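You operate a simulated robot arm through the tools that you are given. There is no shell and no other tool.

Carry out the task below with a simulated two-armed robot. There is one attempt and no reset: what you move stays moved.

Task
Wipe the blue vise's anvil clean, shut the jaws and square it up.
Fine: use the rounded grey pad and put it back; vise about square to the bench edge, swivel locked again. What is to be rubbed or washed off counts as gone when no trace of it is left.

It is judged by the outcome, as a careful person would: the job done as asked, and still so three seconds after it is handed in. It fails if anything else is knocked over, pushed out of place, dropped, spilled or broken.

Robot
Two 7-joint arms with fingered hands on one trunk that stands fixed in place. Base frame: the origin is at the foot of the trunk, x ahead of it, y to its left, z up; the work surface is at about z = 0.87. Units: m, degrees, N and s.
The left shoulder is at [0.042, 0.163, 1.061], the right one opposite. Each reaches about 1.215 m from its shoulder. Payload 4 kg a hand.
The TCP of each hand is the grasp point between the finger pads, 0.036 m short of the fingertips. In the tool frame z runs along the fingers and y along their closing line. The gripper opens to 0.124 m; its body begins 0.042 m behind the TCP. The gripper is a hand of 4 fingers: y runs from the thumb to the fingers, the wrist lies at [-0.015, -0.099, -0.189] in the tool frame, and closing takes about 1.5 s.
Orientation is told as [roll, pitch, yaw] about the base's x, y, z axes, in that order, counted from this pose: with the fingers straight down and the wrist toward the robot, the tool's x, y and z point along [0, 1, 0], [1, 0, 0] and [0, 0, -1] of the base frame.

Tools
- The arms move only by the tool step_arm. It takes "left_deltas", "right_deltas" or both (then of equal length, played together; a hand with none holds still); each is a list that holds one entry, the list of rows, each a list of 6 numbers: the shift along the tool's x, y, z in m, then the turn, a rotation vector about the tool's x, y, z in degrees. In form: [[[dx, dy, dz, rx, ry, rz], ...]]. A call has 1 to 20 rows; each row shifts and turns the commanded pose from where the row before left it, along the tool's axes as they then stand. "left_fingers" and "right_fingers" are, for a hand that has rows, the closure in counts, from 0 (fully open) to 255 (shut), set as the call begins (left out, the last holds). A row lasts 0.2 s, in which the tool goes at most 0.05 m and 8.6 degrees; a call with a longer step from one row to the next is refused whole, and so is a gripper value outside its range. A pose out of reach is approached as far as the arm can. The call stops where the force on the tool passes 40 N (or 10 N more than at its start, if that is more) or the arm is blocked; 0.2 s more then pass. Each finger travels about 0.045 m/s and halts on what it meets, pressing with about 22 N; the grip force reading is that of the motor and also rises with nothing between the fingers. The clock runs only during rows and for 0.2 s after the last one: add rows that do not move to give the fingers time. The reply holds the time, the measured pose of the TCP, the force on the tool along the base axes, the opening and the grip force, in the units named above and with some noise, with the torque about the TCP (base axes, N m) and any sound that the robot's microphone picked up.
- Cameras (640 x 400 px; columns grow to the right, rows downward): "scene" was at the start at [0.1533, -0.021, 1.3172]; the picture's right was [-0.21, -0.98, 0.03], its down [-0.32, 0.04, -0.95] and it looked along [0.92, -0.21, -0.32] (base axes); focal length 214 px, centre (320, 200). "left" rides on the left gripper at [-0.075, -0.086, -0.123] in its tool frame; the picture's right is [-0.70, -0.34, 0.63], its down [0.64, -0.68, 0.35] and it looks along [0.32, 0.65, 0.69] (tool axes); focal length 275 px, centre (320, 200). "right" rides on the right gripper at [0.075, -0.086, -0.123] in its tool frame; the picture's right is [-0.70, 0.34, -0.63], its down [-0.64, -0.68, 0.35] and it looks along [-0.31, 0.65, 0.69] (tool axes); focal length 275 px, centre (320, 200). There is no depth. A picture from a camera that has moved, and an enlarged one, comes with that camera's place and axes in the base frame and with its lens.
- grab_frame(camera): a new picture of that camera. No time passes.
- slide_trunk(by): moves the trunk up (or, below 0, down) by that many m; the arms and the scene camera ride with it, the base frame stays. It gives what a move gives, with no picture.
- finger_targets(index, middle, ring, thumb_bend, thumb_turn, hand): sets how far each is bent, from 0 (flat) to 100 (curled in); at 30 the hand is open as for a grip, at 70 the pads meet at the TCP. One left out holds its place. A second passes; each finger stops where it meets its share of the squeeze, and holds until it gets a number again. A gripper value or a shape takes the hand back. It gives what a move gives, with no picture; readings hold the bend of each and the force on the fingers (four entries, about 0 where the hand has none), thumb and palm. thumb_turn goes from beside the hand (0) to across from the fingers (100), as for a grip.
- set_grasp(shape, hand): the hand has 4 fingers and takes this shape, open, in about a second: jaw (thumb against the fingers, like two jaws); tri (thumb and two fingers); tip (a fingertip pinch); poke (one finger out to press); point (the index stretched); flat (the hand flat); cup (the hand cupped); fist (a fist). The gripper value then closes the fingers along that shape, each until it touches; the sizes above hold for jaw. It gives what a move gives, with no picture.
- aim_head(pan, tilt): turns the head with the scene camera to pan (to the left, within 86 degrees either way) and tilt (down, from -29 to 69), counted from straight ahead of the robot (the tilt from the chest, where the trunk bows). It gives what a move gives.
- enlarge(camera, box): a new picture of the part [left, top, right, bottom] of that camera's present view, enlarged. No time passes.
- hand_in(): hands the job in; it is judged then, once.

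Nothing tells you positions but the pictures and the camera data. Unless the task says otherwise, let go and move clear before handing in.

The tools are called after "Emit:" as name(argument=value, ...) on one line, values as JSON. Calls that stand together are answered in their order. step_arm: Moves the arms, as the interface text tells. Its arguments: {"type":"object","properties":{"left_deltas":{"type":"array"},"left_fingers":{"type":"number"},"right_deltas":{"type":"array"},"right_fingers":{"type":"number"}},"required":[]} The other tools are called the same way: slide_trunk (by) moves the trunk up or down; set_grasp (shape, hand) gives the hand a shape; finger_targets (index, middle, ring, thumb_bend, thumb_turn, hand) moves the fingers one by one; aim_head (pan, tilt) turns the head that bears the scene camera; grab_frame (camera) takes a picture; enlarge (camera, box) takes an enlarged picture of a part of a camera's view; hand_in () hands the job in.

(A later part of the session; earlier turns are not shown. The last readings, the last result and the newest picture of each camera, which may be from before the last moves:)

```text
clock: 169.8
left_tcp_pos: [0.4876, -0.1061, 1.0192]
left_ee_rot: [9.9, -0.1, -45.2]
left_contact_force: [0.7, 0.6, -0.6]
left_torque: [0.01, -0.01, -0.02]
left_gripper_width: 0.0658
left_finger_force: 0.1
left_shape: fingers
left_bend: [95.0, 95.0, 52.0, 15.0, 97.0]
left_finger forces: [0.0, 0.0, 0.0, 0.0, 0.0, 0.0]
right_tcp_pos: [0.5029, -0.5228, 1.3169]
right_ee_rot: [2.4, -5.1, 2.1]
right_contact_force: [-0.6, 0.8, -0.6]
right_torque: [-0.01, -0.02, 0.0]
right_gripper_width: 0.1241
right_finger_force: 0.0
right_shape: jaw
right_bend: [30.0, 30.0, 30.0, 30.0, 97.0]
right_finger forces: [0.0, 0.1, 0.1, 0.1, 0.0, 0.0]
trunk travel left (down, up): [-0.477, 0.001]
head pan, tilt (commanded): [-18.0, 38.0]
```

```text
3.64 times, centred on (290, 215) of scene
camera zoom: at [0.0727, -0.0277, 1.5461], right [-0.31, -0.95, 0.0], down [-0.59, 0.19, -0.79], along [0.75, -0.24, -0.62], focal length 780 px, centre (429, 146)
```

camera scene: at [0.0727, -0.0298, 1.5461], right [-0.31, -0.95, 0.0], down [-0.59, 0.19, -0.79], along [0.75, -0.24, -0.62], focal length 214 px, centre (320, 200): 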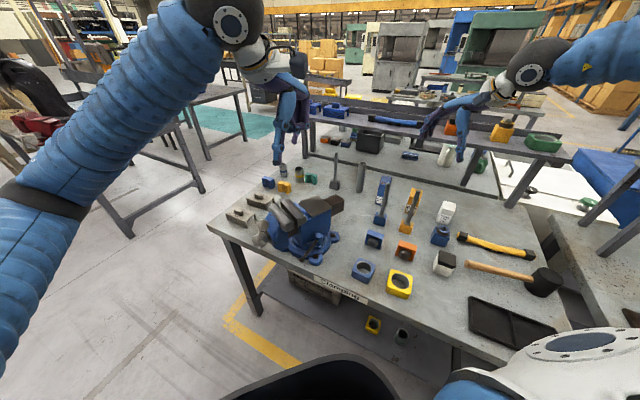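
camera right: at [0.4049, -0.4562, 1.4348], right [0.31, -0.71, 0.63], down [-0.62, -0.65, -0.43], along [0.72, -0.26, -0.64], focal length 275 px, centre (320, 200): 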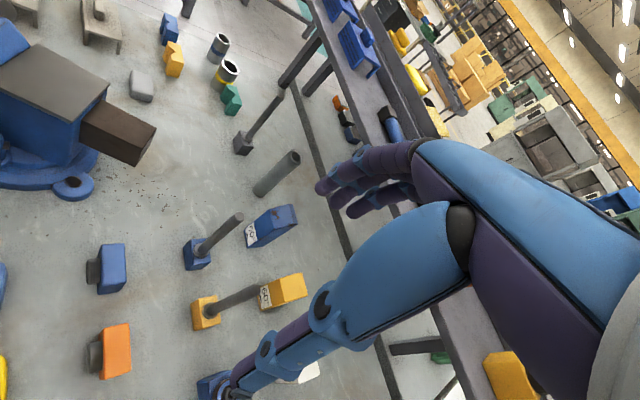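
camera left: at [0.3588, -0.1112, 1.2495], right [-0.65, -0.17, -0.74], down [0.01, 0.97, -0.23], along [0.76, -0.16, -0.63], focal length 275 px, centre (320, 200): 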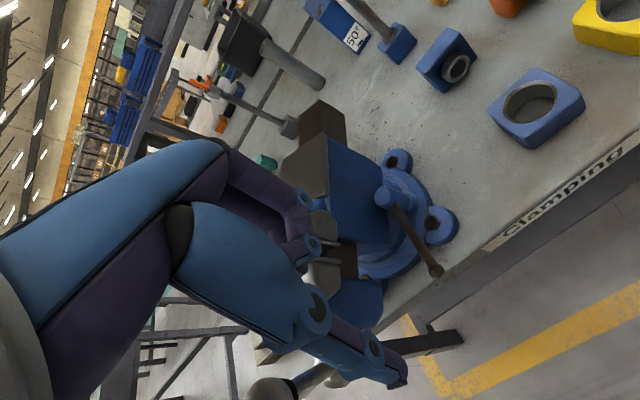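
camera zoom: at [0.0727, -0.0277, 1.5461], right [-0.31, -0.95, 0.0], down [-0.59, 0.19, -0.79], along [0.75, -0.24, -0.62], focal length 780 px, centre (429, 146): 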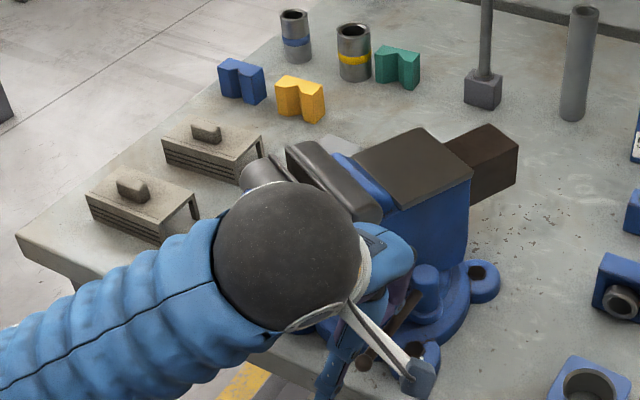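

Emit:
step_arm(left_deltas=[[[-0.003, 0, 0.0172, 0, 0, 0], [-0.003, 0, 0.0172, 0, 0, 0]]])

Emit:
step_arm(left_deltas=[[[-0.0012, 0, 0.0069, 0, 0, 0], [-0.0012, 0, 0.0069, 0, 0, 0]]])

Emit:
enlarge(camera="left", box=[220, 140, 480, 400])

Emit:
enlarge(camera="scene", box=[280, 190, 350, 250])

```text
clock: 170.4
left_tcp_pos: [0.4885, -0.106, 0.985]
left_ee_rot: [9.7, -0.2, -45.2]
left_contact_force: [0.2, -0.4, -0.2]
left_torque: [-0.01, -0.01, -0.01]
left_gripper_width: 0.0653
left_finger_force: 0.1
left_shape: fingers
left_bend: [95.0, 95.0, 52.0, 15.0, 97.0]
left_finger forces: [0.0, 0.1, 0.0, 0.0, 0.0, 0.0]
right_tcp_pos: [0.5043, -0.5238, 1.3173]
right_ee_rot: [2.4, -5.2, 2.1]
right_contact_force: [1.3, -0.3, -1.3]
right_torque: [0.0, 0.0, 0.01]
right_gripper_width: 0.124
right_finger_force: 0.0
right_shape: jaw
right_bend: [30.0, 30.0, 30.0, 30.0, 97.0]
right_finger forces: [0.0, 0.1, 0.0, 0.0, 0.0, 0.0]
trunk travel left (down, up): [-0.477, 0.001]
head pan, tilt (commanded): [-18.0, 38.0]
```

```text
clock: 171.0
left_tcp_pos: [0.4885, -0.1061, 0.9691]
left_ee_rot: [9.8, 0.0, -45.2]
left_contact_force: [0.5, 0.1, -0.6]
left_torque: [0.01, 0.02, -0.06]
left_gripper_width: 0.0654
left_finger_force: 0.1
left_shape: fingers
left_bend: [95.0, 95.0, 52.0, 15.0, 97.0]
left_finger forces: [0.0, 0.0, 0.0, 0.0, 0.1, 0.0]
right_tcp_pos: [0.5031, -0.5234, 1.3165]
right_ee_rot: [2.4, -5.1, 2.1]
right_contact_force: [-0.6, 0.8, 0.8]
right_torque: [-0.02, -0.02, 0.01]
right_gripper_width: 0.124
right_finger_force: 0.1
right_shape: jaw
right_bend: [30.0, 30.0, 30.0, 30.0, 97.0]
right_finger forces: [0.0, 0.0, 0.0, 0.0, 0.1, 0.0]
trunk travel left (down, up): [-0.477, 0.001]
head pan, tilt (commanded): [-18.0, 38.0]
```

```text
1.54 times, centred on (350, 270) of left
camera zoom: at [0.359, -0.112, 1.08], right [-0.65, -0.17, -0.74], down [0.01, 0.97, -0.23], along [0.76, -0.16, -0.63], focal length 424 px, centre (274, 92)
```

zoom: 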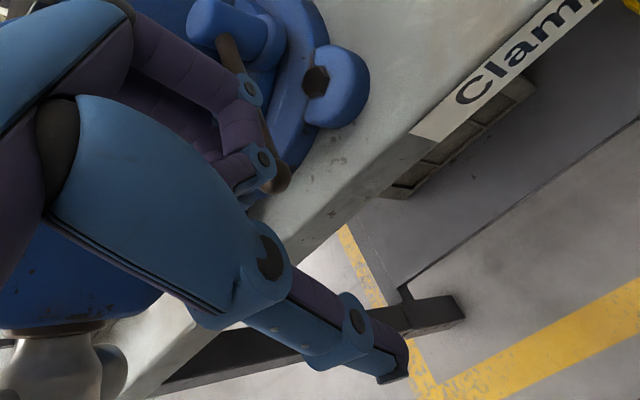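

```text
6.67 times, centred on (315, 220) of scene
camera zoom: at [0.0728, -0.0279, 1.5461], right [-0.31, -0.95, 0.0], down [-0.59, 0.19, -0.79], along [0.75, -0.24, -0.62], focal length 1430 px, centre (353, 67)
```

zoom: 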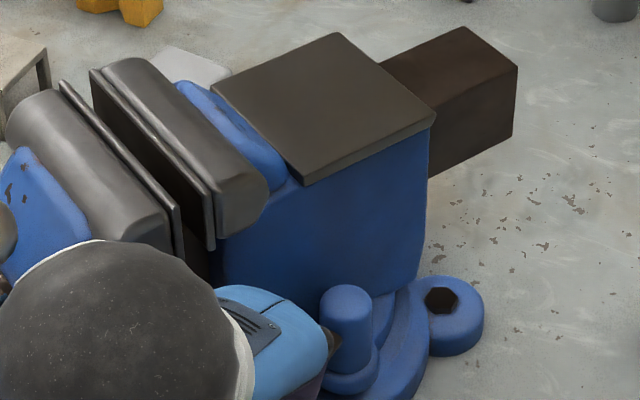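

No contact yet; the lever lies under the curled fingers with the ring finger on the vise side. Now pulling toward the robot (−t direction) in small steps.

Emit:
step_arm(left_deltas=[[[-0.0049, 0, -0.0009, 0, 0, 0], [-0.0049, 0, -0.0009, 0, 0, 0], [-0.0049, 0, -0.0009, 0, 0, 0]]])

Emit:
step_arm(left_deltas=[[[-0.0049, 0, -0.0009, 0, 0, 0], [-0.0049, 0, -0.0009, 0, 0, 0]]])

Emit:
enlarge(camera="left", box=[220, 140, 480, 400])

```text
clock: 171.8
left_tcp_pos: [0.4781, -0.1185, 0.9705]
left_ee_rot: [9.9, -0.1, -45.2]
left_contact_force: [0.4, 1.3, -1.2]
left_torque: [0.03, -0.01, 0.14]
left_gripper_width: 0.0655
left_finger_force: 1.1
left_shape: fingers
left_bend: [95.0, 95.0, 52.0, 15.0, 97.0]
left_finger forces: [0.1, 0.0, 2.1, 0.1, 0.0, 0.0]
right_tcp_pos: [0.5036, -0.523, 1.3162]
right_ee_rot: [2.4, -5.1, 2.1]
right_contact_force: [-0.6, -0.5, 0.2]
right_torque: [0.01, 0.01, -0.03]
right_gripper_width: 0.1238
right_finger_force: 0.0
right_shape: jaw
right_bend: [30.0, 30.0, 30.0, 30.0, 97.0]
right_finger forces: [0.0, 0.0, 0.0, 0.0, 0.0, 0.0]
trunk travel left (down, up): [-0.477, 0.001]
head pan, tilt (commanded): [-18.0, 38.0]
```

```text
clock: 172.4
left_tcp_pos: [0.4717, -0.1238, 0.9711]
left_ee_rot: [9.7, -0.1, -45.3]
left_contact_force: [1.1, 2.2, -0.1]
left_torque: [0.03, -0.03, 0.06]
left_gripper_width: 0.0656
left_finger_force: 0.7
left_shape: fingers
left_bend: [95.0, 95.0, 52.0, 15.0, 97.0]
left_finger forces: [0.0, 0.1, 1.9, 0.0, 0.0, 0.0]
right_tcp_pos: [0.5051, -0.5232, 1.3163]
right_ee_rot: [2.4, -5.1, 2.2]
right_contact_force: [0.3, -0.7, 0.3]
right_torque: [-0.02, 0.01, 0.02]
right_gripper_width: 0.1239
right_finger_force: 0.0
right_shape: jaw
right_bend: [30.0, 30.0, 30.0, 30.0, 97.0]
right_finger forces: [0.0, 0.0, 0.1, 0.0, 0.1, 0.0]
trunk travel left (down, up): [-0.477, 0.001]
head pan, tilt (commanded): [-18.0, 38.0]
```

```text
1.54 times, centred on (350, 270) of left
camera zoom: at [0.3415, -0.1307, 1.0802], right [-0.65, -0.17, -0.74], down [0.01, 0.97, -0.23], along [0.76, -0.16, -0.63], focal length 424 px, centre (274, 92)
```

zoom: 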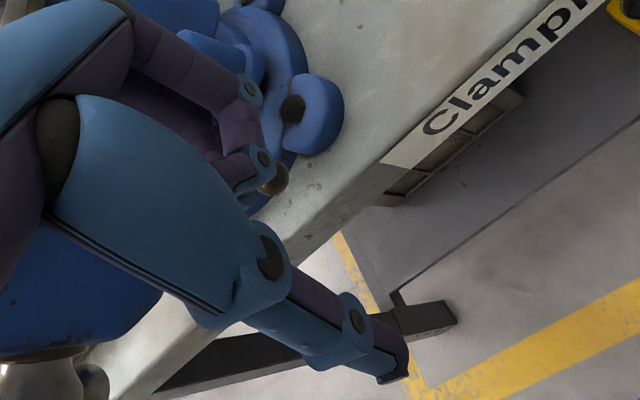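

The lever is turning with only ~2 N — good. Following its arc further.

Emit:
step_arm(left_deltas=[[[-0.0096, 0.0023, -0.0017, 0, 0, 0], [-0.0096, 0.0023, -0.0017, 0, 0, 0], [-0.0096, 0.0023, -0.0017, 0, 0, 0]]])

Emit:
step_arm(left_deltas=[[[-0.0085, 0.005, -0.0015, 0, 0, 0], [-0.0085, 0.005, -0.0015, 0, 0, 0], [-0.0085, 0.005, -0.0015, 0, 0, 0]]])

Emit:
grab_frame(camera="left")

Emit:
enlarge(camera="scene", box=[250, 170, 370, 270])

```text
clock: 173.2
left_tcp_pos: [0.4542, -0.1506, 0.9703]
left_ee_rot: [9.8, -0.1, -45.1]
left_contact_force: [1.7, 2.3, 1.4]
left_torque: [0.04, -0.06, 0.14]
left_gripper_width: 0.0658
left_finger_force: 1.6
left_shape: fingers
left_bend: [95.0, 95.0, 52.0, 15.0, 97.0]
left_finger forces: [0.1, 0.0, 2.7, 0.1, 0.0, 0.0]
right_tcp_pos: [0.5043, -0.5233, 1.3171]
right_ee_rot: [2.4, -5.1, 2.0]
right_contact_force: [-0.5, -0.5, 1.6]
right_torque: [-0.04, -0.04, 0.01]
right_gripper_width: 0.1238
right_finger_force: 0.0
right_shape: jaw
right_bend: [30.0, 30.0, 30.0, 30.0, 97.0]
right_finger forces: [0.0, 0.1, 0.1, 0.0, 0.0, 0.0]
trunk travel left (down, up): [-0.477, 0.001]
head pan, tilt (commanded): [-18.0, 38.0]
```

```text
clock: 174.0
left_tcp_pos: [0.4457, -0.1786, 0.9712]
left_ee_rot: [9.7, -0.1, -45.1]
left_contact_force: [0.8, 1.7, 1.9]
left_torque: [0.02, -0.09, 0.14]
left_gripper_width: 0.0657
left_finger_force: 1.2
left_shape: fingers
left_bend: [95.0, 95.0, 53.0, 15.0, 97.0]
left_finger forces: [0.1, 0.0, 3.1, 0.0, 0.1, 0.0]
right_tcp_pos: [0.505, -0.5233, 1.3149]
right_ee_rot: [2.4, -5.1, 2.0]
right_contact_force: [-0.4, 0.8, 0.3]
right_torque: [0.0, 0.01, -0.01]
right_gripper_width: 0.1241
right_finger_force: 0.0
right_shape: jaw
right_bend: [30.0, 30.0, 30.0, 30.0, 97.0]
right_finger forces: [0.1, 0.0, 0.0, 0.0, 0.0, 0.0]
trunk travel left (down, up): [-0.477, 0.001]
head pan, tilt (commanded): [-18.0, 38.0]
```

```text
taken
camera left: at [0.3178, -0.1856, 1.0813], right [-0.65, -0.17, -0.74], down [0.01, 0.97, -0.23], along [0.76, -0.16, -0.63], focal length 275 px, centre (320, 200)
```

left: 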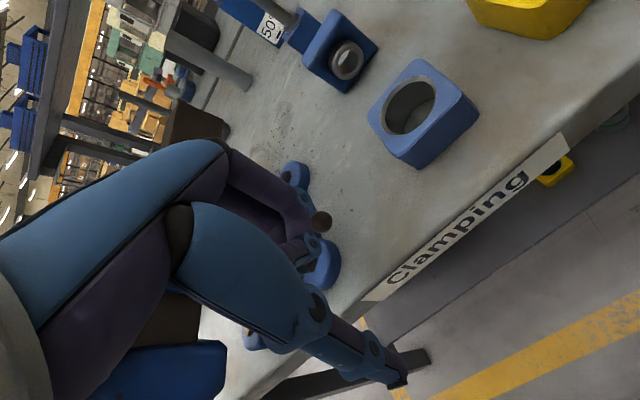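

```text
4.00 times, centred on (310, 220) of scene
camera zoom: at [0.0726, -0.028, 1.5462], right [-0.31, -0.95, 0.0], down [-0.59, 0.19, -0.79], along [0.75, -0.24, -0.62], focal length 858 px, centre (360, 120)
```

zoom: 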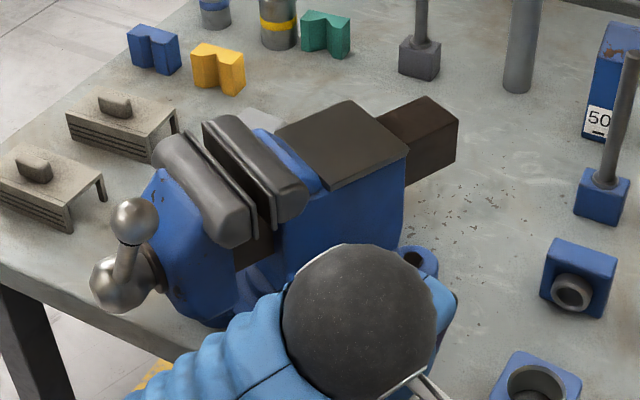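

Lever has turned ~54° with light force. Continuing a bit to find its stop.

Emit:
step_arm(left_deltas=[[[-0.0062, 0.0077, -0.0011, 0, 0, 0], [-0.0062, 0.0077, -0.0011, 0, 0, 0]]])

Emit:
grab_frame(camera="left")

```text
clock: 174.6
left_tcp_pos: [0.4468, -0.1993, 0.973]
left_ee_rot: [9.9, -0.2, -45.3]
left_contact_force: [0.0, 2.2, 4.8]
left_torque: [-0.04, -0.18, 0.16]
left_gripper_width: 0.066
left_finger_force: 2.1
left_shape: fingers
left_bend: [95.0, 95.0, 53.0, 15.0, 97.0]
left_finger forces: [0.1, 0.0, 4.4, 0.0, 0.0, 0.0]
right_tcp_pos: [0.5028, -0.5238, 1.3171]
right_ee_rot: [2.5, -5.3, 2.1]
right_contact_force: [0.4, 0.7, -0.3]
right_torque: [0.0, 0.03, 0.01]
right_gripper_width: 0.1241
right_finger_force: 0.1
right_shape: jaw
right_bend: [30.0, 30.0, 30.0, 30.0, 97.0]
right_finger forces: [0.1, 0.0, 0.0, 0.1, 0.0, 0.0]
trunk travel left (down, up): [-0.477, 0.001]
head pan, tilt (commanded): [-18.0, 38.0]
```

```text
taken
camera left: at [0.3185, -0.2056, 1.0815], right [-0.65, -0.17, -0.74], down [0.01, 0.97, -0.23], along [0.76, -0.16, -0.63], focal length 275 px, centre (320, 200)
```

left: 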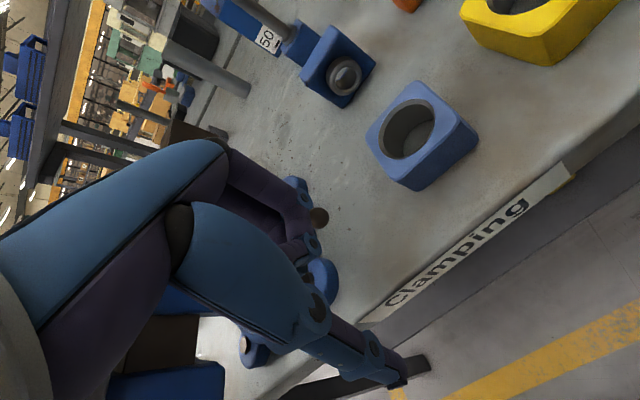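

Emit:
step_arm(left_deltas=[[[-0.0052, 0.0113, -0.0009, 0, 0, 0], [-0.0052, 0.0113, -0.0009, 0, 0, 0]]])

Emit:
grab_frame(camera="left")

Emit:
grab_frame(camera="scene")

```text
clock: 175.2
left_tcp_pos: [0.4557, -0.2247, 0.9699]
left_ee_rot: [9.8, 0.1, -45.4]
left_contact_force: [-0.4, 0.0, 3.5]
left_torque: [-0.01, -0.18, 0.09]
left_gripper_width: 0.0657
left_finger_force: 1.6
left_shape: fingers
left_bend: [95.0, 95.0, 53.0, 15.0, 97.0]
left_finger forces: [0.1, 0.1, 3.4, 0.1, 0.0, 0.0]
right_tcp_pos: [0.504, -0.5238, 1.3166]
right_ee_rot: [2.4, -5.0, 2.2]
right_contact_force: [0.1, 0.5, -0.3]
right_torque: [0.02, 0.03, 0.0]
right_gripper_width: 0.1236
right_finger_force: 0.0
right_shape: jaw
right_bend: [30.0, 30.0, 30.0, 30.0, 97.0]
right_finger forces: [0.0, 0.0, 0.0, 0.1, 0.0, 0.0]
trunk travel left (down, up): [-0.477, 0.001]
head pan, tilt (commanded): [-18.0, 38.0]
```

```text
taken
camera left: at [0.3272, -0.2303, 1.0801], right [-0.65, -0.17, -0.74], down [0.01, 0.97, -0.23], along [0.76, -0.16, -0.63], focal length 275 px, centre (320, 200)
```

left: 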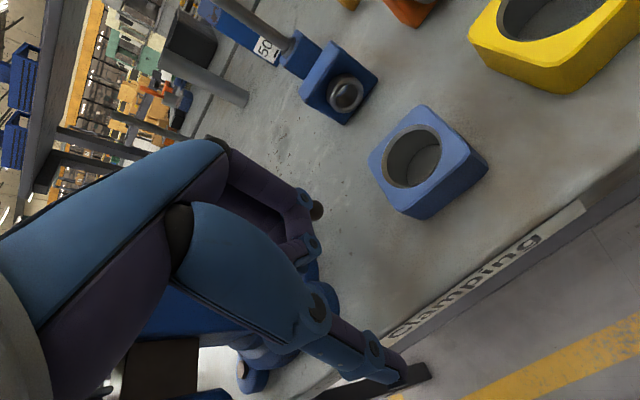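

```text
taken
camera scene: at [0.0726, -0.0283, 1.5461], right [-0.31, -0.95, 0.0], down [-0.59, 0.19, -0.79], along [0.75, -0.24, -0.62], focal length 214 px, centre (320, 200)
```

scene: 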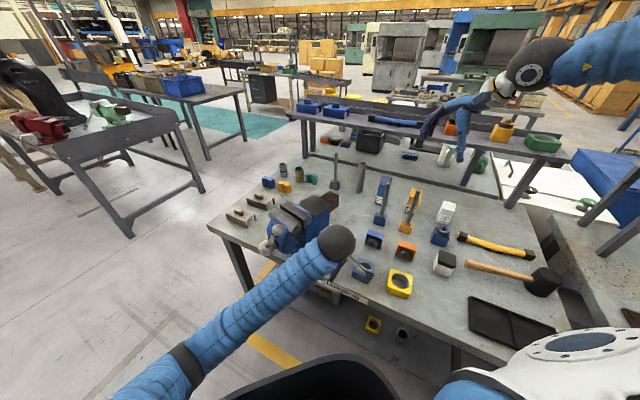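

The lever is now turned ~80°, still light. I'll lift the left hand off and see if the vise will swivel.

Emit:
step_arm(left_deltas=[[[0.0035, 0, -0.0197, 0, 0, 0], [0.0069, 0, -0.0394, 0, 0, 0], [0.0069, 0, -0.0394, 0, 0, 0], [0.0069, 0, -0.0394, 0, 0, 0], [0.0069, 0, -0.0394, 0, 0, 0], [0.0069, 0, -0.0394, 0, 0, 0], [0.0069, 0, -0.0394, 0, 0, 0], [0.0069, 0, -0.0394, 0, 0, 0], [0.0069, 0, -0.0394, 0, 0, 0]]])

Emit:
step_arm(left_deltas=[[[0.0406, -0.0177, 0, 0, 0, 0], [0.0406, -0.0177, 0, 0, 0, 0], [0.0406, -0.0177, 0, 0, 0, 0], [0.0406, -0.0177, 0, 0, 0, 0], [0.0406, -0.0177, 0, 0, 0, 0], [0.0406, -0.0177, 0, 0, 0, 0], [0.0406, -0.0177, 0, 0, 0, 0], [0.0406, -0.0177, 0, 0, 0, 0], [0.0406, -0.0177, 0, 0, 0, 0]]])

Emit:
grab_frame(camera="scene")

Emit:
enlarge(camera="scene", box=[230, 160, 370, 270])

```text
clock: 177.2
left_tcp_pos: [0.4541, -0.2228, 1.3142]
left_ee_rot: [9.7, 0.1, -45.3]
left_contact_force: [-0.8, 0.0, 0.5]
left_torque: [-0.01, -0.04, -0.02]
left_gripper_width: 0.0655
left_finger_force: 0.0
left_shape: fingers
left_bend: [95.0, 95.0, 52.0, 15.0, 97.0]
left_finger forces: [0.0, 0.0, 0.0, 0.1, 0.1, 0.1]
right_tcp_pos: [0.5033, -0.5237, 1.3173]
right_ee_rot: [2.3, -5.3, 2.0]
right_contact_force: [-0.2, 0.1, -0.5]
right_torque: [-0.01, -0.01, 0.0]
right_gripper_width: 0.1238
right_finger_force: 0.1
right_shape: jaw
right_bend: [30.0, 30.0, 30.0, 30.0, 97.0]
right_finger forces: [0.1, 0.0, 0.0, 0.1, 0.0, 0.0]
trunk travel left (down, up): [-0.477, 0.001]
head pan, tilt (commanded): [-18.0, 38.0]
```

```text
clock: 179.2
left_tcp_pos: [0.599, 0.1458, 1.3758]
left_ee_rot: [9.7, -0.1, -45.3]
left_contact_force: [0.1, 0.6, 0.5]
left_torque: [0.0, 0.01, 0.0]
left_gripper_width: 0.0655
left_finger_force: 0.0
left_shape: fingers
left_bend: [95.0, 95.0, 52.0, 15.0, 97.0]
left_finger forces: [0.0, 0.0, 0.0, 0.0, 0.0, 0.0]
right_tcp_pos: [0.5036, -0.5212, 1.3181]
right_ee_rot: [2.3, -5.1, 2.0]
right_contact_force: [-1.2, -0.1, 0.3]
right_torque: [-0.01, 0.01, -0.03]
right_gripper_width: 0.1239
right_finger_force: 0.0
right_shape: jaw
right_bend: [30.0, 30.0, 30.0, 30.0, 97.0]
right_finger forces: [0.1, 0.1, 0.0, 0.0, 0.0, 0.0]
trunk travel left (down, up): [-0.477, 0.001]
head pan, tilt (commanded): [-18.0, 38.0]
```

```text
taken
camera scene: at [0.0725, -0.0261, 1.5462], right [-0.31, -0.95, 0.0], down [-0.59, 0.19, -0.79], along [0.75, -0.24, -0.62], focal length 214 px, centre (320, 200)
```

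scene: 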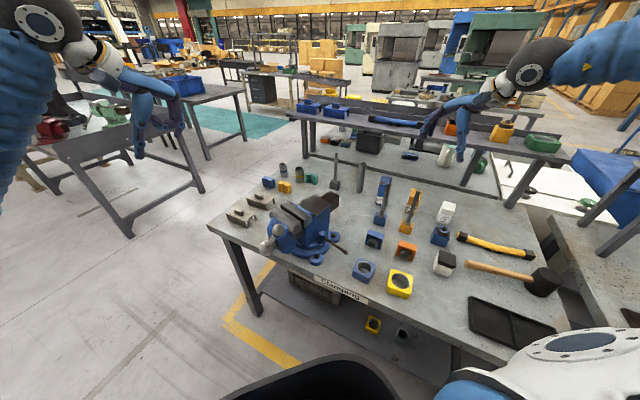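

```text
3.64 times, centred on (300, 215) of scene
camera zoom: at [0.0725, -0.0261, 1.5462], right [-0.31, -0.95, 0.0], down [-0.59, 0.19, -0.79], along [0.75, -0.24, -0.62], focal length 780 px, centre (393, 146)
```

zoom: 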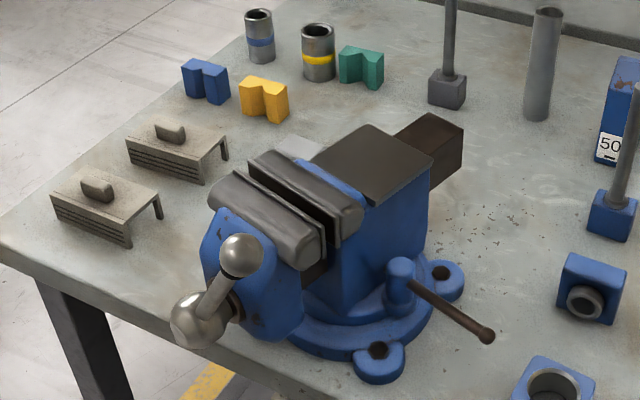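

The vise itself has already swivelled with the lever — it is unlocked and moves easily. Let me measure its present angle precisely.

Emit:
enlarge(camera="scene", box=[265, 180, 355, 250])

Emit:
grab_frame(camera="left")

Emit:
grab_frame(camera="right")

```text
5.71 times, centred on (310, 215) of scene
camera zoom: at [0.0725, -0.0261, 1.5462], right [-0.31, -0.95, 0.0], down [-0.59, 0.19, -0.79], along [0.75, -0.24, -0.62], focal length 1226 px, centre (377, 114)
```

zoom: 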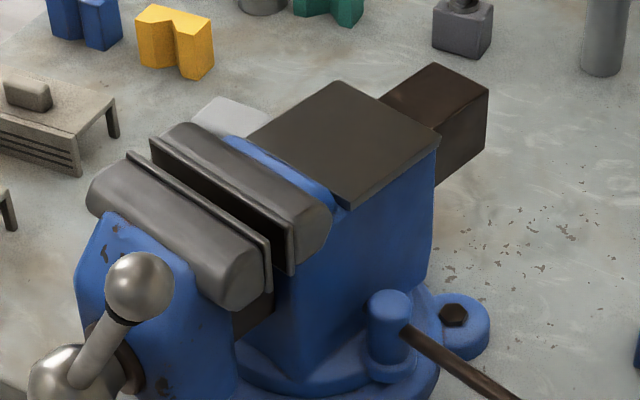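

```text
taken
camera left: at [0.47, 0.1405, 1.4857], right [-0.65, -0.17, -0.74], down [0.01, 0.97, -0.23], along [0.76, -0.16, -0.63], focal length 275 px, centre (320, 200)
```

left: 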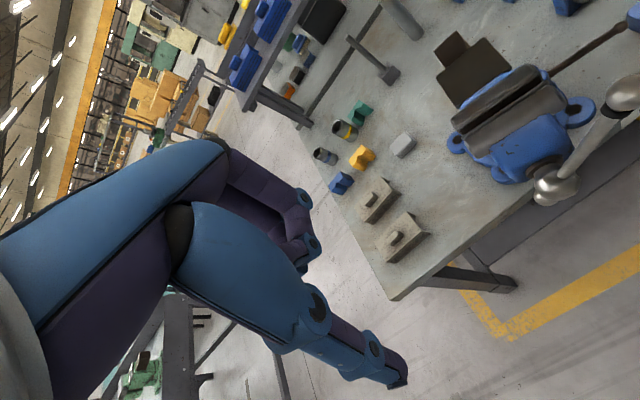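

```text
taken
camera right: at [0.4043, -0.4552, 1.4356], right [0.31, -0.71, 0.63], down [-0.62, -0.65, -0.43], along [0.72, -0.26, -0.64], focal length 275 px, centre (320, 200)
```

right: 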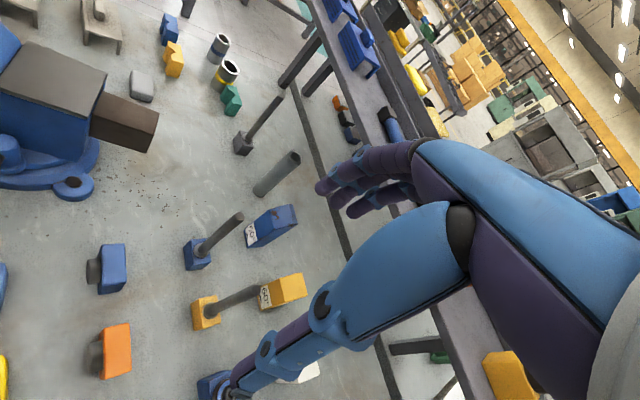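

The vise has turned about 14° toward square (axis now ≈ −59°, target −45°). I'll use the right hand, closed into a beak, on the near side of the rear bar to push the remaining ~14° and then to act as a stop. First, get it near at a safe height.

Emit:
step_arm(right_deltas=[[[0, 0, 0, 5.1, -2.3, 0], [0, 0, 0, 0, 0, -7], [0, 0, 0, 0, 0, -7], [0, 0, 0, 0, 0, -7], [0, 0, 0, 0, 0, -7]]], right_fingers=255)

Emit:
step_arm(right_deltas=[[[0.0197, 0.0383, 0, 0, 0, 0], [0.0197, 0.0383, 0, 0, 0, 0], [0.0197, 0.0383, 0, 0, 0, 0]]])

Emit:
grab_frame(camera="right")

```text
clock: 180.4
left_tcp_pos: [0.5989, 0.1447, 1.3764]
left_ee_rot: [9.8, -0.1, -45.3]
left_contact_force: [0.1, 0.5, 0.2]
left_torque: [-0.03, -0.01, -0.01]
left_gripper_width: 0.0655
left_finger_force: 0.0
left_shape: fingers
left_bend: [95.0, 95.0, 52.0, 15.0, 97.0]
left_finger forces: [0.0, 0.1, 0.0, 0.1, 0.1, 0.0]
right_tcp_pos: [0.5037, -0.5209, 1.3169]
right_ee_rot: [0.1, -0.1, 19.9]
right_contact_force: [-0.3, -0.1, 0.3]
right_torque: [-0.01, 0.0, 0.0]
right_gripper_width: 0.0202
right_finger_force: 0.0
right_shape: jaw
right_bend: [60.0, 62.0, 62.0, 65.0, 100.0]
right_finger forces: [0.0, 0.0, 0.1, 0.1, 0.1, 0.1]
right hand out of reach, approached as far as the arm can: row 4, 5
trunk travel left (down, up): [-0.477, 0.001]
head pan, tilt (commanded): [-18.0, 38.0]
```

```text
clock: 181.2
left_tcp_pos: [0.6038, 0.1465, 1.3732]
left_ee_rot: [9.6, 0.1, -45.3]
left_contact_force: [0.7, 0.1, 0.0]
left_torque: [-0.03, 0.05, -0.01]
left_gripper_width: 0.0659
left_finger_force: 0.0
left_shape: fingers
left_bend: [95.0, 95.0, 52.0, 15.0, 97.0]
left_finger forces: [0.2, 0.1, 0.1, 0.1, 0.0, 0.0]
right_tcp_pos: [0.5969, -0.429, 1.3164]
right_ee_rot: [0.2, 0.1, 19.7]
right_contact_force: [1.2, -0.2, -1.5]
right_torque: [0.03, 0.03, 0.02]
right_gripper_width: 0.0
right_finger_force: 22.4
right_shape: jaw
right_bend: [70.0, 70.0, 70.0, 71.0, 100.0]
right_finger forces: [0.1, 0.0, 0.0, 0.0, 0.0, 0.1]
trunk travel left (down, up): [-0.477, 0.001]
head pan, tilt (commanded): [-18.0, 38.0]
```

```text
taken
camera right: at [0.4908, -0.3869, 1.4389], right [0.55, -0.54, 0.63], down [-0.43, -0.84, -0.35], along [0.72, -0.08, -0.69], focal length 275 px, centre (320, 200)
```

right: 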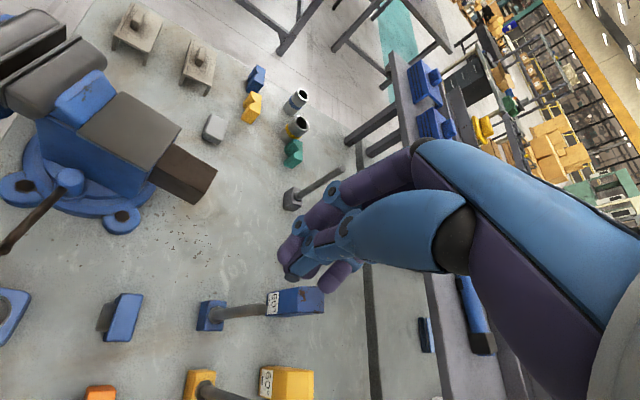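

Right hand closed. Moving to just in front of the rear bar's near face and descending to z ≈ 1.0.

Emit:
step_arm(right_deltas=[[[0.0296, 0.0152, 0, 0, 0, 0], [0.0296, 0.0152, 0, 0, 0, 0], [0.0296, 0.0152, 0, 0, 0, 0]]])

Emit:
step_arm(right_deltas=[[[0, 0, 0.04, 0, 0, 0], [0, 0, 0.04, 0, 0, 0], [0, 0, 0.04, 0, 0, 0], [0, 0, 0.04, 0, 0, 0]]])

Emit:
grab_frame(camera="right")

Emit:
enlarge(camera="scene", box=[230, 140, 400, 270])

```text
clock: 182.0
left_tcp_pos: [0.5994, 0.1446, 1.3765]
left_ee_rot: [9.8, -0.1, -45.3]
left_contact_force: [-0.5, -0.6, 0.0]
left_torque: [-0.04, 0.04, 0.03]
left_gripper_width: 0.0651
left_finger_force: 0.1
left_shape: fingers
left_bend: [95.0, 95.0, 52.0, 15.0, 97.0]
left_finger forces: [0.0, 0.0, 0.0, 0.0, 0.0, 0.0]
right_tcp_pos: [0.6044, -0.3302, 1.319]
right_ee_rot: [0.0, -0.1, 19.7]
right_contact_force: [-0.2, -0.1, -0.6]
right_torque: [-0.03, -0.02, -0.01]
right_gripper_width: 0.0
right_finger_force: 22.0
right_shape: jaw
right_bend: [70.0, 70.0, 70.0, 71.0, 100.0]
right_finger forces: [0.0, 0.0, 0.0, 0.1, 0.0, 0.0]
trunk travel left (down, up): [-0.477, 0.001]
head pan, tilt (commanded): [-18.0, 38.0]
```

```text
clock: 183.0
left_tcp_pos: [0.6015, 0.1444, 1.3753]
left_ee_rot: [9.8, -0.1, -45.4]
left_contact_force: [0.3, 0.1, 0.0]
left_torque: [0.03, 0.03, -0.02]
left_gripper_width: 0.0653
left_finger_force: 0.1
left_shape: fingers
left_bend: [95.0, 95.0, 52.0, 15.0, 97.0]
left_finger forces: [0.0, 0.0, 0.0, 0.0, 0.0, 0.1]
right_tcp_pos: [0.6068, -0.3316, 1.1564]
right_ee_rot: [0.0, -0.1, 19.7]
right_contact_force: [-0.6, -0.8, 0.3]
right_torque: [0.01, 0.0, -0.01]
right_gripper_width: 0.0
right_finger_force: 21.9
right_shape: jaw
right_bend: [70.0, 70.0, 70.0, 71.0, 100.0]
right_finger forces: [0.0, 0.1, 0.1, 0.0, 0.0, 0.0]
trunk travel left (down, up): [-0.477, 0.001]
head pan, tilt (commanded): [-18.0, 38.0]
```

```text
taken
camera right: at [0.5001, -0.289, 1.2795], right [0.55, -0.54, 0.63], down [-0.42, -0.84, -0.35], along [0.72, -0.08, -0.69], focal length 275 px, centre (320, 200)
```

right: 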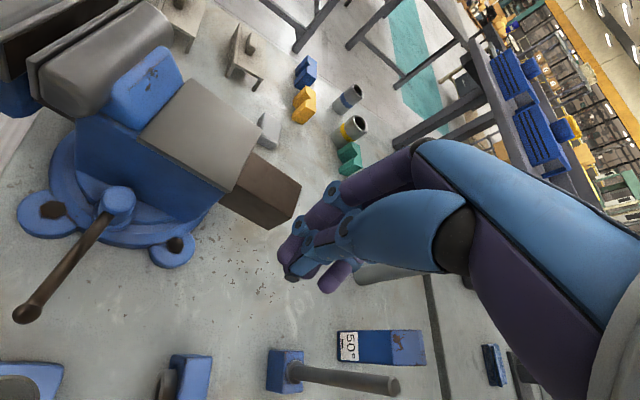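

```text
3.08 times, centred on (315, 205) of scene
camera zoom: at [0.0745, -0.0284, 1.546], right [-0.31, -0.95, 0.0], down [-0.59, 0.19, -0.79], along [0.75, -0.24, -0.62], focal length 660 px, centre (335, 185)
```

zoom: 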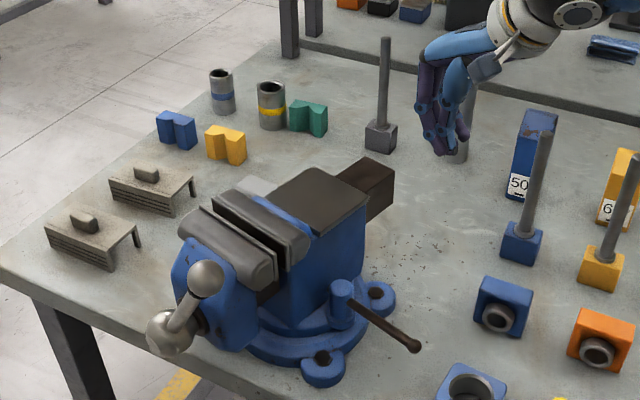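

Clear view; the beak hovers right of the rear bar. Descending to z ≈ 1.0.

Emit:
step_arm(right_deltas=[[[0, 0, 0.04, 0, 0, 0], [0, 0, 0.04, 0, 0, 0], [0, 0, 0.04, 0, 0, 0], [0, 0, 0.035, 0, 0, 0]]])

Emit:
grab_frame(camera="right")

Emit:
enlarge(camera="scene", box=[230, 140, 400, 270])

```text
clock: 184.0
left_tcp_pos: [0.6002, 0.1437, 1.3763]
left_ee_rot: [9.8, 0.1, -45.2]
left_contact_force: [1.0, -0.2, -0.5]
left_torque: [-0.01, 0.03, -0.03]
left_gripper_width: 0.0657
left_finger_force: 0.1
left_shape: fingers
left_bend: [95.0, 95.0, 52.0, 15.0, 97.0]
left_finger forces: [0.1, 0.0, 0.0, 0.1, 0.0, 0.0]
right_tcp_pos: [0.6058, -0.3307, 1.0017]
right_ee_rot: [0.1, 0.0, 19.8]
right_contact_force: [0.2, 0.7, -0.1]
right_torque: [0.04, 0.01, 0.01]
right_gripper_width: 0.0
right_finger_force: 21.6
right_shape: jaw
right_bend: [70.0, 70.0, 70.0, 71.0, 100.0]
right_finger forces: [0.0, 0.0, 0.1, 0.1, 0.1, 0.0]
trunk travel left (down, up): [-0.477, 0.001]
head pan, tilt (commanded): [-18.0, 38.0]
```

```text
taken
camera right: at [0.5002, -0.2889, 1.1245], right [0.55, -0.54, 0.63], down [-0.42, -0.84, -0.35], along [0.72, -0.08, -0.69], focal length 275 px, centre (320, 200)
```

right: 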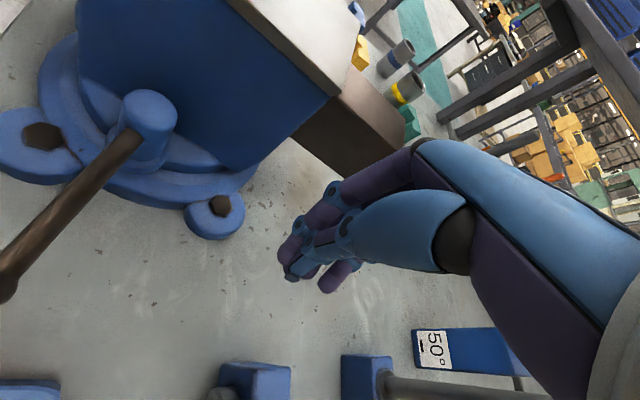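

```text
3.08 times, centred on (315, 205) of scene
camera zoom: at [0.0744, -0.0286, 1.546], right [-0.31, -0.95, 0.0], down [-0.59, 0.19, -0.79], along [0.75, -0.24, -0.62], focal length 660 px, centre (335, 185)
```

zoom: 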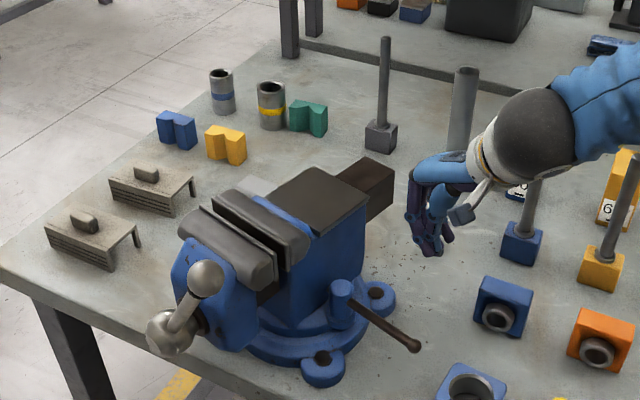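

In position with no contact. Now advancing toward the bar's near face in small steps.

Emit:
step_arm(right_deltas=[[[0.0019, 0.0098, 0, 0, 0, 0], [0.0019, 0.0098, 0, 0, 0, 0]]])

Emit:
step_arm(right_deltas=[[[0.0019, 0.0098, 0, 0, 0, 0]]])

Emit:
grab_frame(camera="right")

```text
clock: 184.6
left_tcp_pos: [0.6002, 0.1444, 1.3754]
left_ee_rot: [9.8, 0.0, -45.2]
left_contact_force: [0.4, -0.4, -0.2]
left_torque: [0.01, 0.0, -0.03]
left_gripper_width: 0.0658
left_finger_force: 0.1
left_shape: fingers
left_bend: [95.0, 95.0, 52.0, 15.0, 97.0]
left_finger forces: [0.1, 0.0, 0.0, 0.0, 0.0, 0.0]
right_tcp_pos: [0.6233, -0.3196, 1.0016]
right_ee_rot: [0.1, 0.0, 19.8]
right_contact_force: [-0.8, 0.0, 1.0]
right_torque: [-0.08, -0.02, 0.01]
right_gripper_width: 0.0001
right_finger_force: 22.3
right_shape: jaw
right_bend: [70.0, 70.0, 70.0, 71.0, 100.0]
right_finger forces: [0.0, 0.0, 0.0, 0.0, 0.1, 0.0]
trunk travel left (down, up): [-0.477, 0.001]
head pan, tilt (commanded): [-18.0, 38.0]
```

```text
clock: 185.0
left_tcp_pos: [0.6017, 0.1453, 1.3759]
left_ee_rot: [9.7, 0.0, -45.3]
left_contact_force: [0.0, -0.3, 0.0]
left_torque: [0.0, -0.03, 0.04]
left_gripper_width: 0.0655
left_finger_force: 0.1
left_shape: fingers
left_bend: [95.0, 95.0, 52.0, 15.0, 97.0]
left_finger forces: [0.0, 0.0, 0.0, 0.0, 0.1, 0.0]
right_tcp_pos: [0.6325, -0.3141, 1.0012]
right_ee_rot: [0.1, -0.1, 19.7]
right_contact_force: [0.0, -0.4, -0.3]
right_torque: [0.0, -0.01, -0.01]
right_gripper_width: 0.0
right_finger_force: 21.7
right_shape: jaw
right_bend: [70.0, 70.0, 70.0, 71.0, 100.0]
right_finger forces: [0.1, 0.0, 0.0, 0.1, 0.0, 0.0]
trunk travel left (down, up): [-0.477, 0.001]
head pan, tilt (commanded): [-18.0, 38.0]
```

```text
taken
camera right: at [0.5265, -0.272, 1.1251], right [0.55, -0.54, 0.63], down [-0.42, -0.84, -0.35], along [0.72, -0.08, -0.69], focal length 275 px, centre (320, 200)
```

right: 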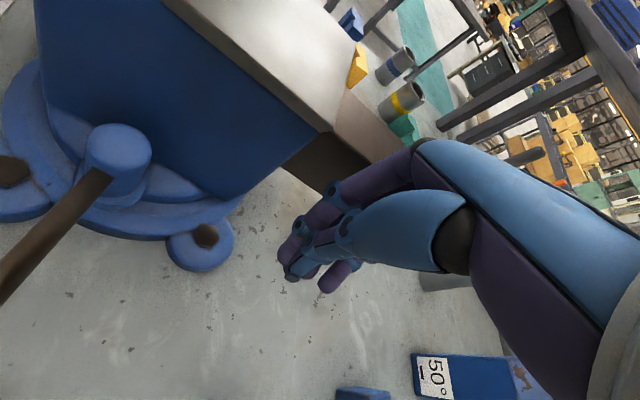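

Emit:
step_arm(right_deltas=[[[0.0019, 0.0098, 0, 0, 0, 0], [0.0019, 0.0098, 0, 0, 0, 0]]])

Emit:
step_arm(right_deltas=[[[0.0019, 0.0098, 0, 0, 0, 0], [0.0019, 0.0098, 0, 0, 0, 0]]])

Emit:
enlarge(camera="scene", box=[230, 140, 400, 270])

```text
clock: 185.6
left_tcp_pos: [0.6008, 0.1441, 1.3761]
left_ee_rot: [9.8, -0.1, -45.3]
left_contact_force: [-0.4, -0.1, -0.3]
left_torque: [0.03, -0.02, -0.01]
left_gripper_width: 0.0654
left_finger_force: 0.0
left_shape: fingers
left_bend: [95.0, 95.0, 52.0, 15.0, 97.0]
left_finger forces: [0.0, 0.0, 0.1, 0.0, 0.1, 0.0]
right_tcp_pos: [0.6489, -0.3027, 1.0027]
right_ee_rot: [0.1, 0.0, 19.7]
right_contact_force: [-2.0, 0.0, 1.7]
right_torque: [0.03, -0.02, -0.02]
right_gripper_width: 0.0003
right_finger_force: 22.2
right_shape: jaw
right_bend: [70.0, 70.0, 70.0, 71.0, 100.0]
right_finger forces: [0.1, 2.4, 0.1, 0.1, 0.0, 0.0]
trunk travel left (down, up): [-0.477, 0.001]
head pan, tilt (commanded): [-18.0, 38.0]
```

```text
clock: 186.2
left_tcp_pos: [0.5998, 0.1441, 1.3758]
left_ee_rot: [9.8, -0.1, -45.2]
left_contact_force: [0.6, -0.7, 1.0]
left_torque: [-0.02, 0.02, 0.01]
left_gripper_width: 0.0658
left_finger_force: 0.1
left_shape: fingers
left_bend: [95.0, 95.0, 52.0, 15.0, 97.0]
left_finger forces: [0.0, 0.0, 0.0, 0.0, 0.0, 0.0]
right_tcp_pos: [0.6666, -0.2924, 1.0009]
right_ee_rot: [0.1, -0.1, 19.8]
right_contact_force: [-1.3, -2.0, -0.2]
right_torque: [0.04, 0.02, -0.11]
right_gripper_width: 0.0
right_finger_force: 22.2
right_shape: jaw
right_bend: [70.0, 70.0, 70.0, 71.0, 100.0]
right_finger forces: [0.0, 2.5, 0.0, 0.0, 0.0, 0.1]
trunk travel left (down, up): [-0.477, 0.001]
head pan, tilt (commanded): [-18.0, 38.0]
```

```text
3.08 times, centred on (315, 205) of scene
camera zoom: at [0.0738, -0.0272, 1.5461], right [-0.31, -0.95, 0.0], down [-0.59, 0.19, -0.79], along [0.75, -0.24, -0.62], focal length 660 px, centre (335, 185)
```

zoom: 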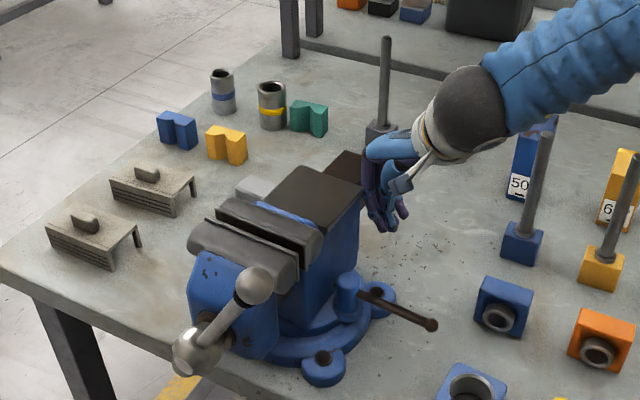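

The vise turns freely with ~2.5 N. Measuring its angle now.

Emit:
enlarge(camera="scene", box=[270, 175, 360, 245])

Emit:
enlarge(camera="left", box=[380, 0, 640, 300])

```text
5.71 times, centred on (315, 210) of scene
camera zoom: at [0.0738, -0.0272, 1.5461], right [-0.31, -0.95, 0.0], down [-0.59, 0.19, -0.79], along [0.75, -0.24, -0.62], focal length 1226 px, centre (349, 143)
```

zoom: 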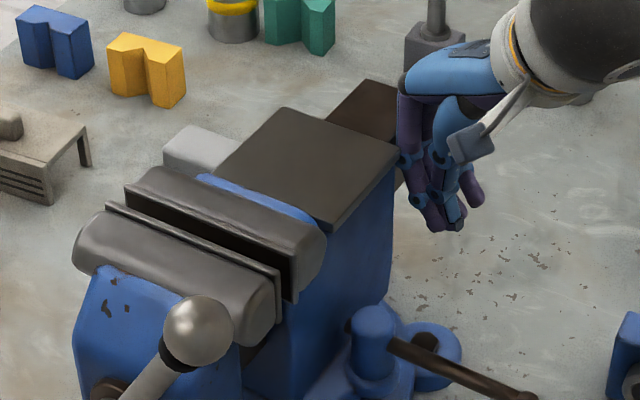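

```text
1.33 times, centred on (510, 150) of left
camera zoom: at [0.4712, 0.1393, 1.4853], right [-0.65, -0.17, -0.74], down [0.01, 0.97, -0.23], along [0.76, -0.16, -0.63], focal length 367 px, centre (67, 267)
```

zoom: 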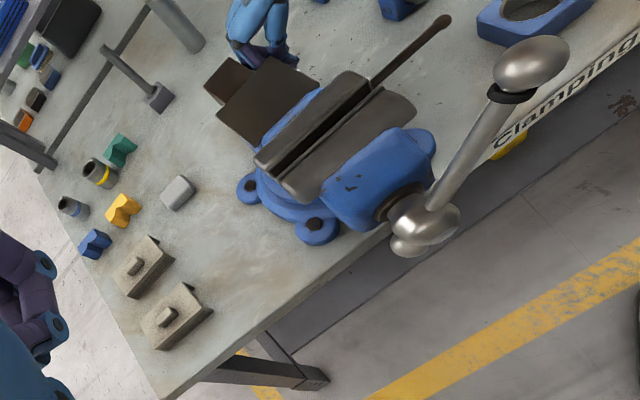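

Nearly square (≈ −49°). I'll measure the bench front edge with the same camera for a consistent reference.

Emit:
enlarge(camera="scene", box=[195, 205, 315, 295])

Emit:
enlarge(camera="scene", box=[340, 270, 460, 360])

```text
4.44 times, centred on (255, 250) of scene
camera zoom: at [0.0738, -0.0272, 1.5461], right [-0.31, -0.95, 0.0], down [-0.59, 0.19, -0.79], along [0.75, -0.24, -0.62], focal length 953 px, centre (609, -22)
```

zoom: 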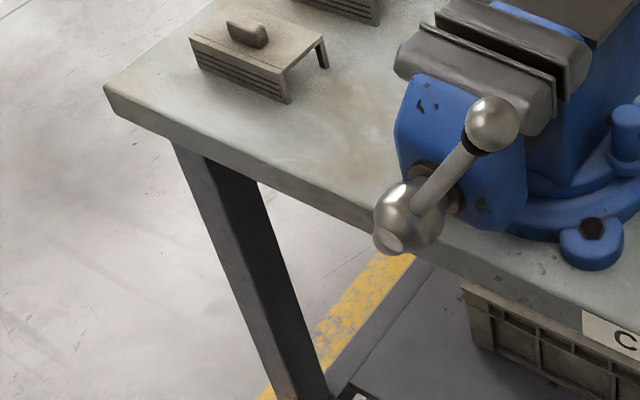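

```text
4.44 times, centred on (400, 315) of scene
camera zoom: at [0.0738, -0.0272, 1.5461], right [-0.31, -0.95, 0.0], down [-0.59, 0.19, -0.79], along [0.75, -0.24, -0.62], focal length 953 px, centre (-36, -311)
```

zoom: 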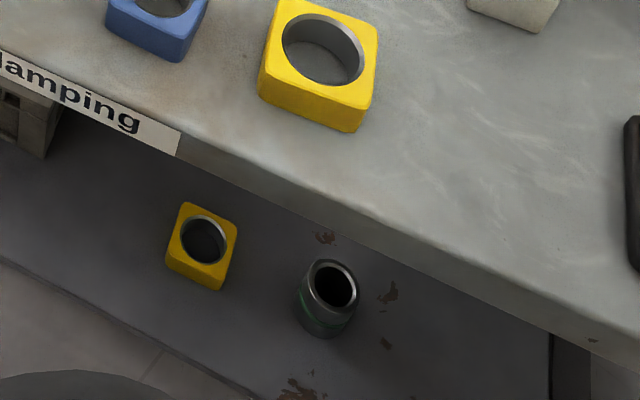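

Bench edge runs at ≈44.3° in this view, so the vise axis should end near −45.7°. I'll zoom with the left camera for a second angle measurement.

Emit:
enlarge(camera="left", box=[490, 20, 640, 190])

```text
2.35 times, centred on (565, 105) of left
camera zoom: at [0.4712, 0.1393, 1.4853], right [-0.65, -0.17, -0.74], down [0.01, 0.97, -0.23], along [0.76, -0.16, -0.63], focal length 648 px, centre (-256, 424)
```

zoom: 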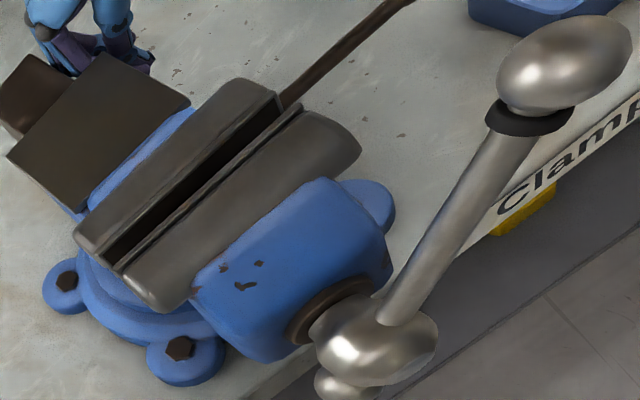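

Both cameras agree it's ~3° short of square. Pushing 8 mm more.

Emit:
step_arm(right_deltas=[[[0.0016, 0.0039, 0, 0, 0, 0], [0.0016, 0.0039, 0, 0, 0, 0]]])

Emit:
enlarge(camera="left", box=[490, 20, 640, 190])

Emit:
enlarge(camera="scene", box=[270, 175, 360, 245])

```text
clock: 186.8
left_tcp_pos: [0.5995, 0.1455, 1.377]
left_ee_rot: [9.9, -0.1, -45.2]
left_contact_force: [-0.3, -0.7, 1.0]
left_torque: [-0.01, -0.03, -0.01]
left_gripper_width: 0.0656
left_finger_force: 0.0
left_shape: fingers
left_bend: [95.0, 95.0, 52.0, 15.0, 97.0]
left_finger forces: [0.0, 0.0, 0.1, 0.0, 0.0, 0.0]
right_tcp_pos: [0.672, -0.2878, 1.0015]
right_ee_rot: [0.0, -0.1, 19.8]
right_contact_force: [-1.7, -2.7, -0.9]
right_torque: [-0.01, 0.02, -0.08]
right_gripper_width: 0.0
right_finger_force: 21.3
right_shape: jaw
right_bend: [70.0, 70.0, 70.0, 71.0, 100.0]
right_finger forces: [0.0, 3.2, 0.0, 0.0, 0.0, 0.0]
trunk travel left (down, up): [-0.477, 0.001]
head pan, tilt (commanded): [-18.0, 38.0]
```

```text
2.35 times, centred on (565, 105) of left
camera zoom: at [0.4706, 0.1392, 1.4855], right [-0.65, -0.17, -0.74], down [0.01, 0.97, -0.23], along [0.76, -0.16, -0.63], focal length 648 px, centre (-256, 424)
```

zoom: 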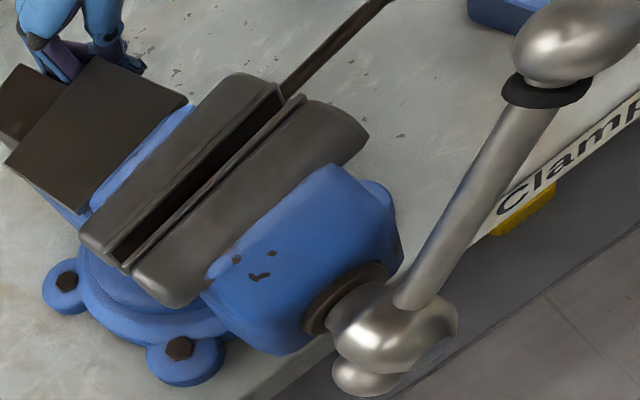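

```text
5.71 times, centred on (315, 210) of scene
camera zoom: at [0.0732, -0.0274, 1.5461], right [-0.31, -0.95, 0.0], down [-0.59, 0.19, -0.79], along [0.75, -0.24, -0.62], focal length 1226 px, centre (349, 143)
```

zoom: 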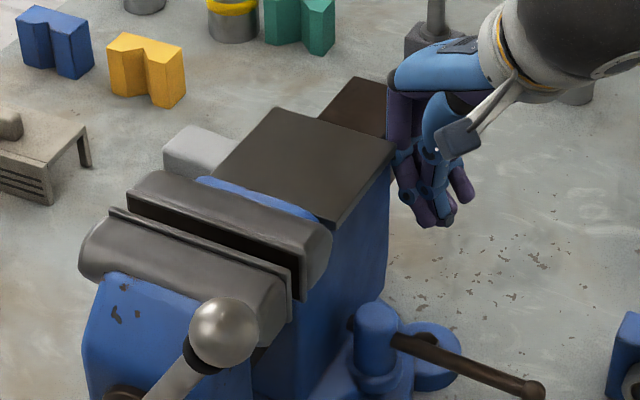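

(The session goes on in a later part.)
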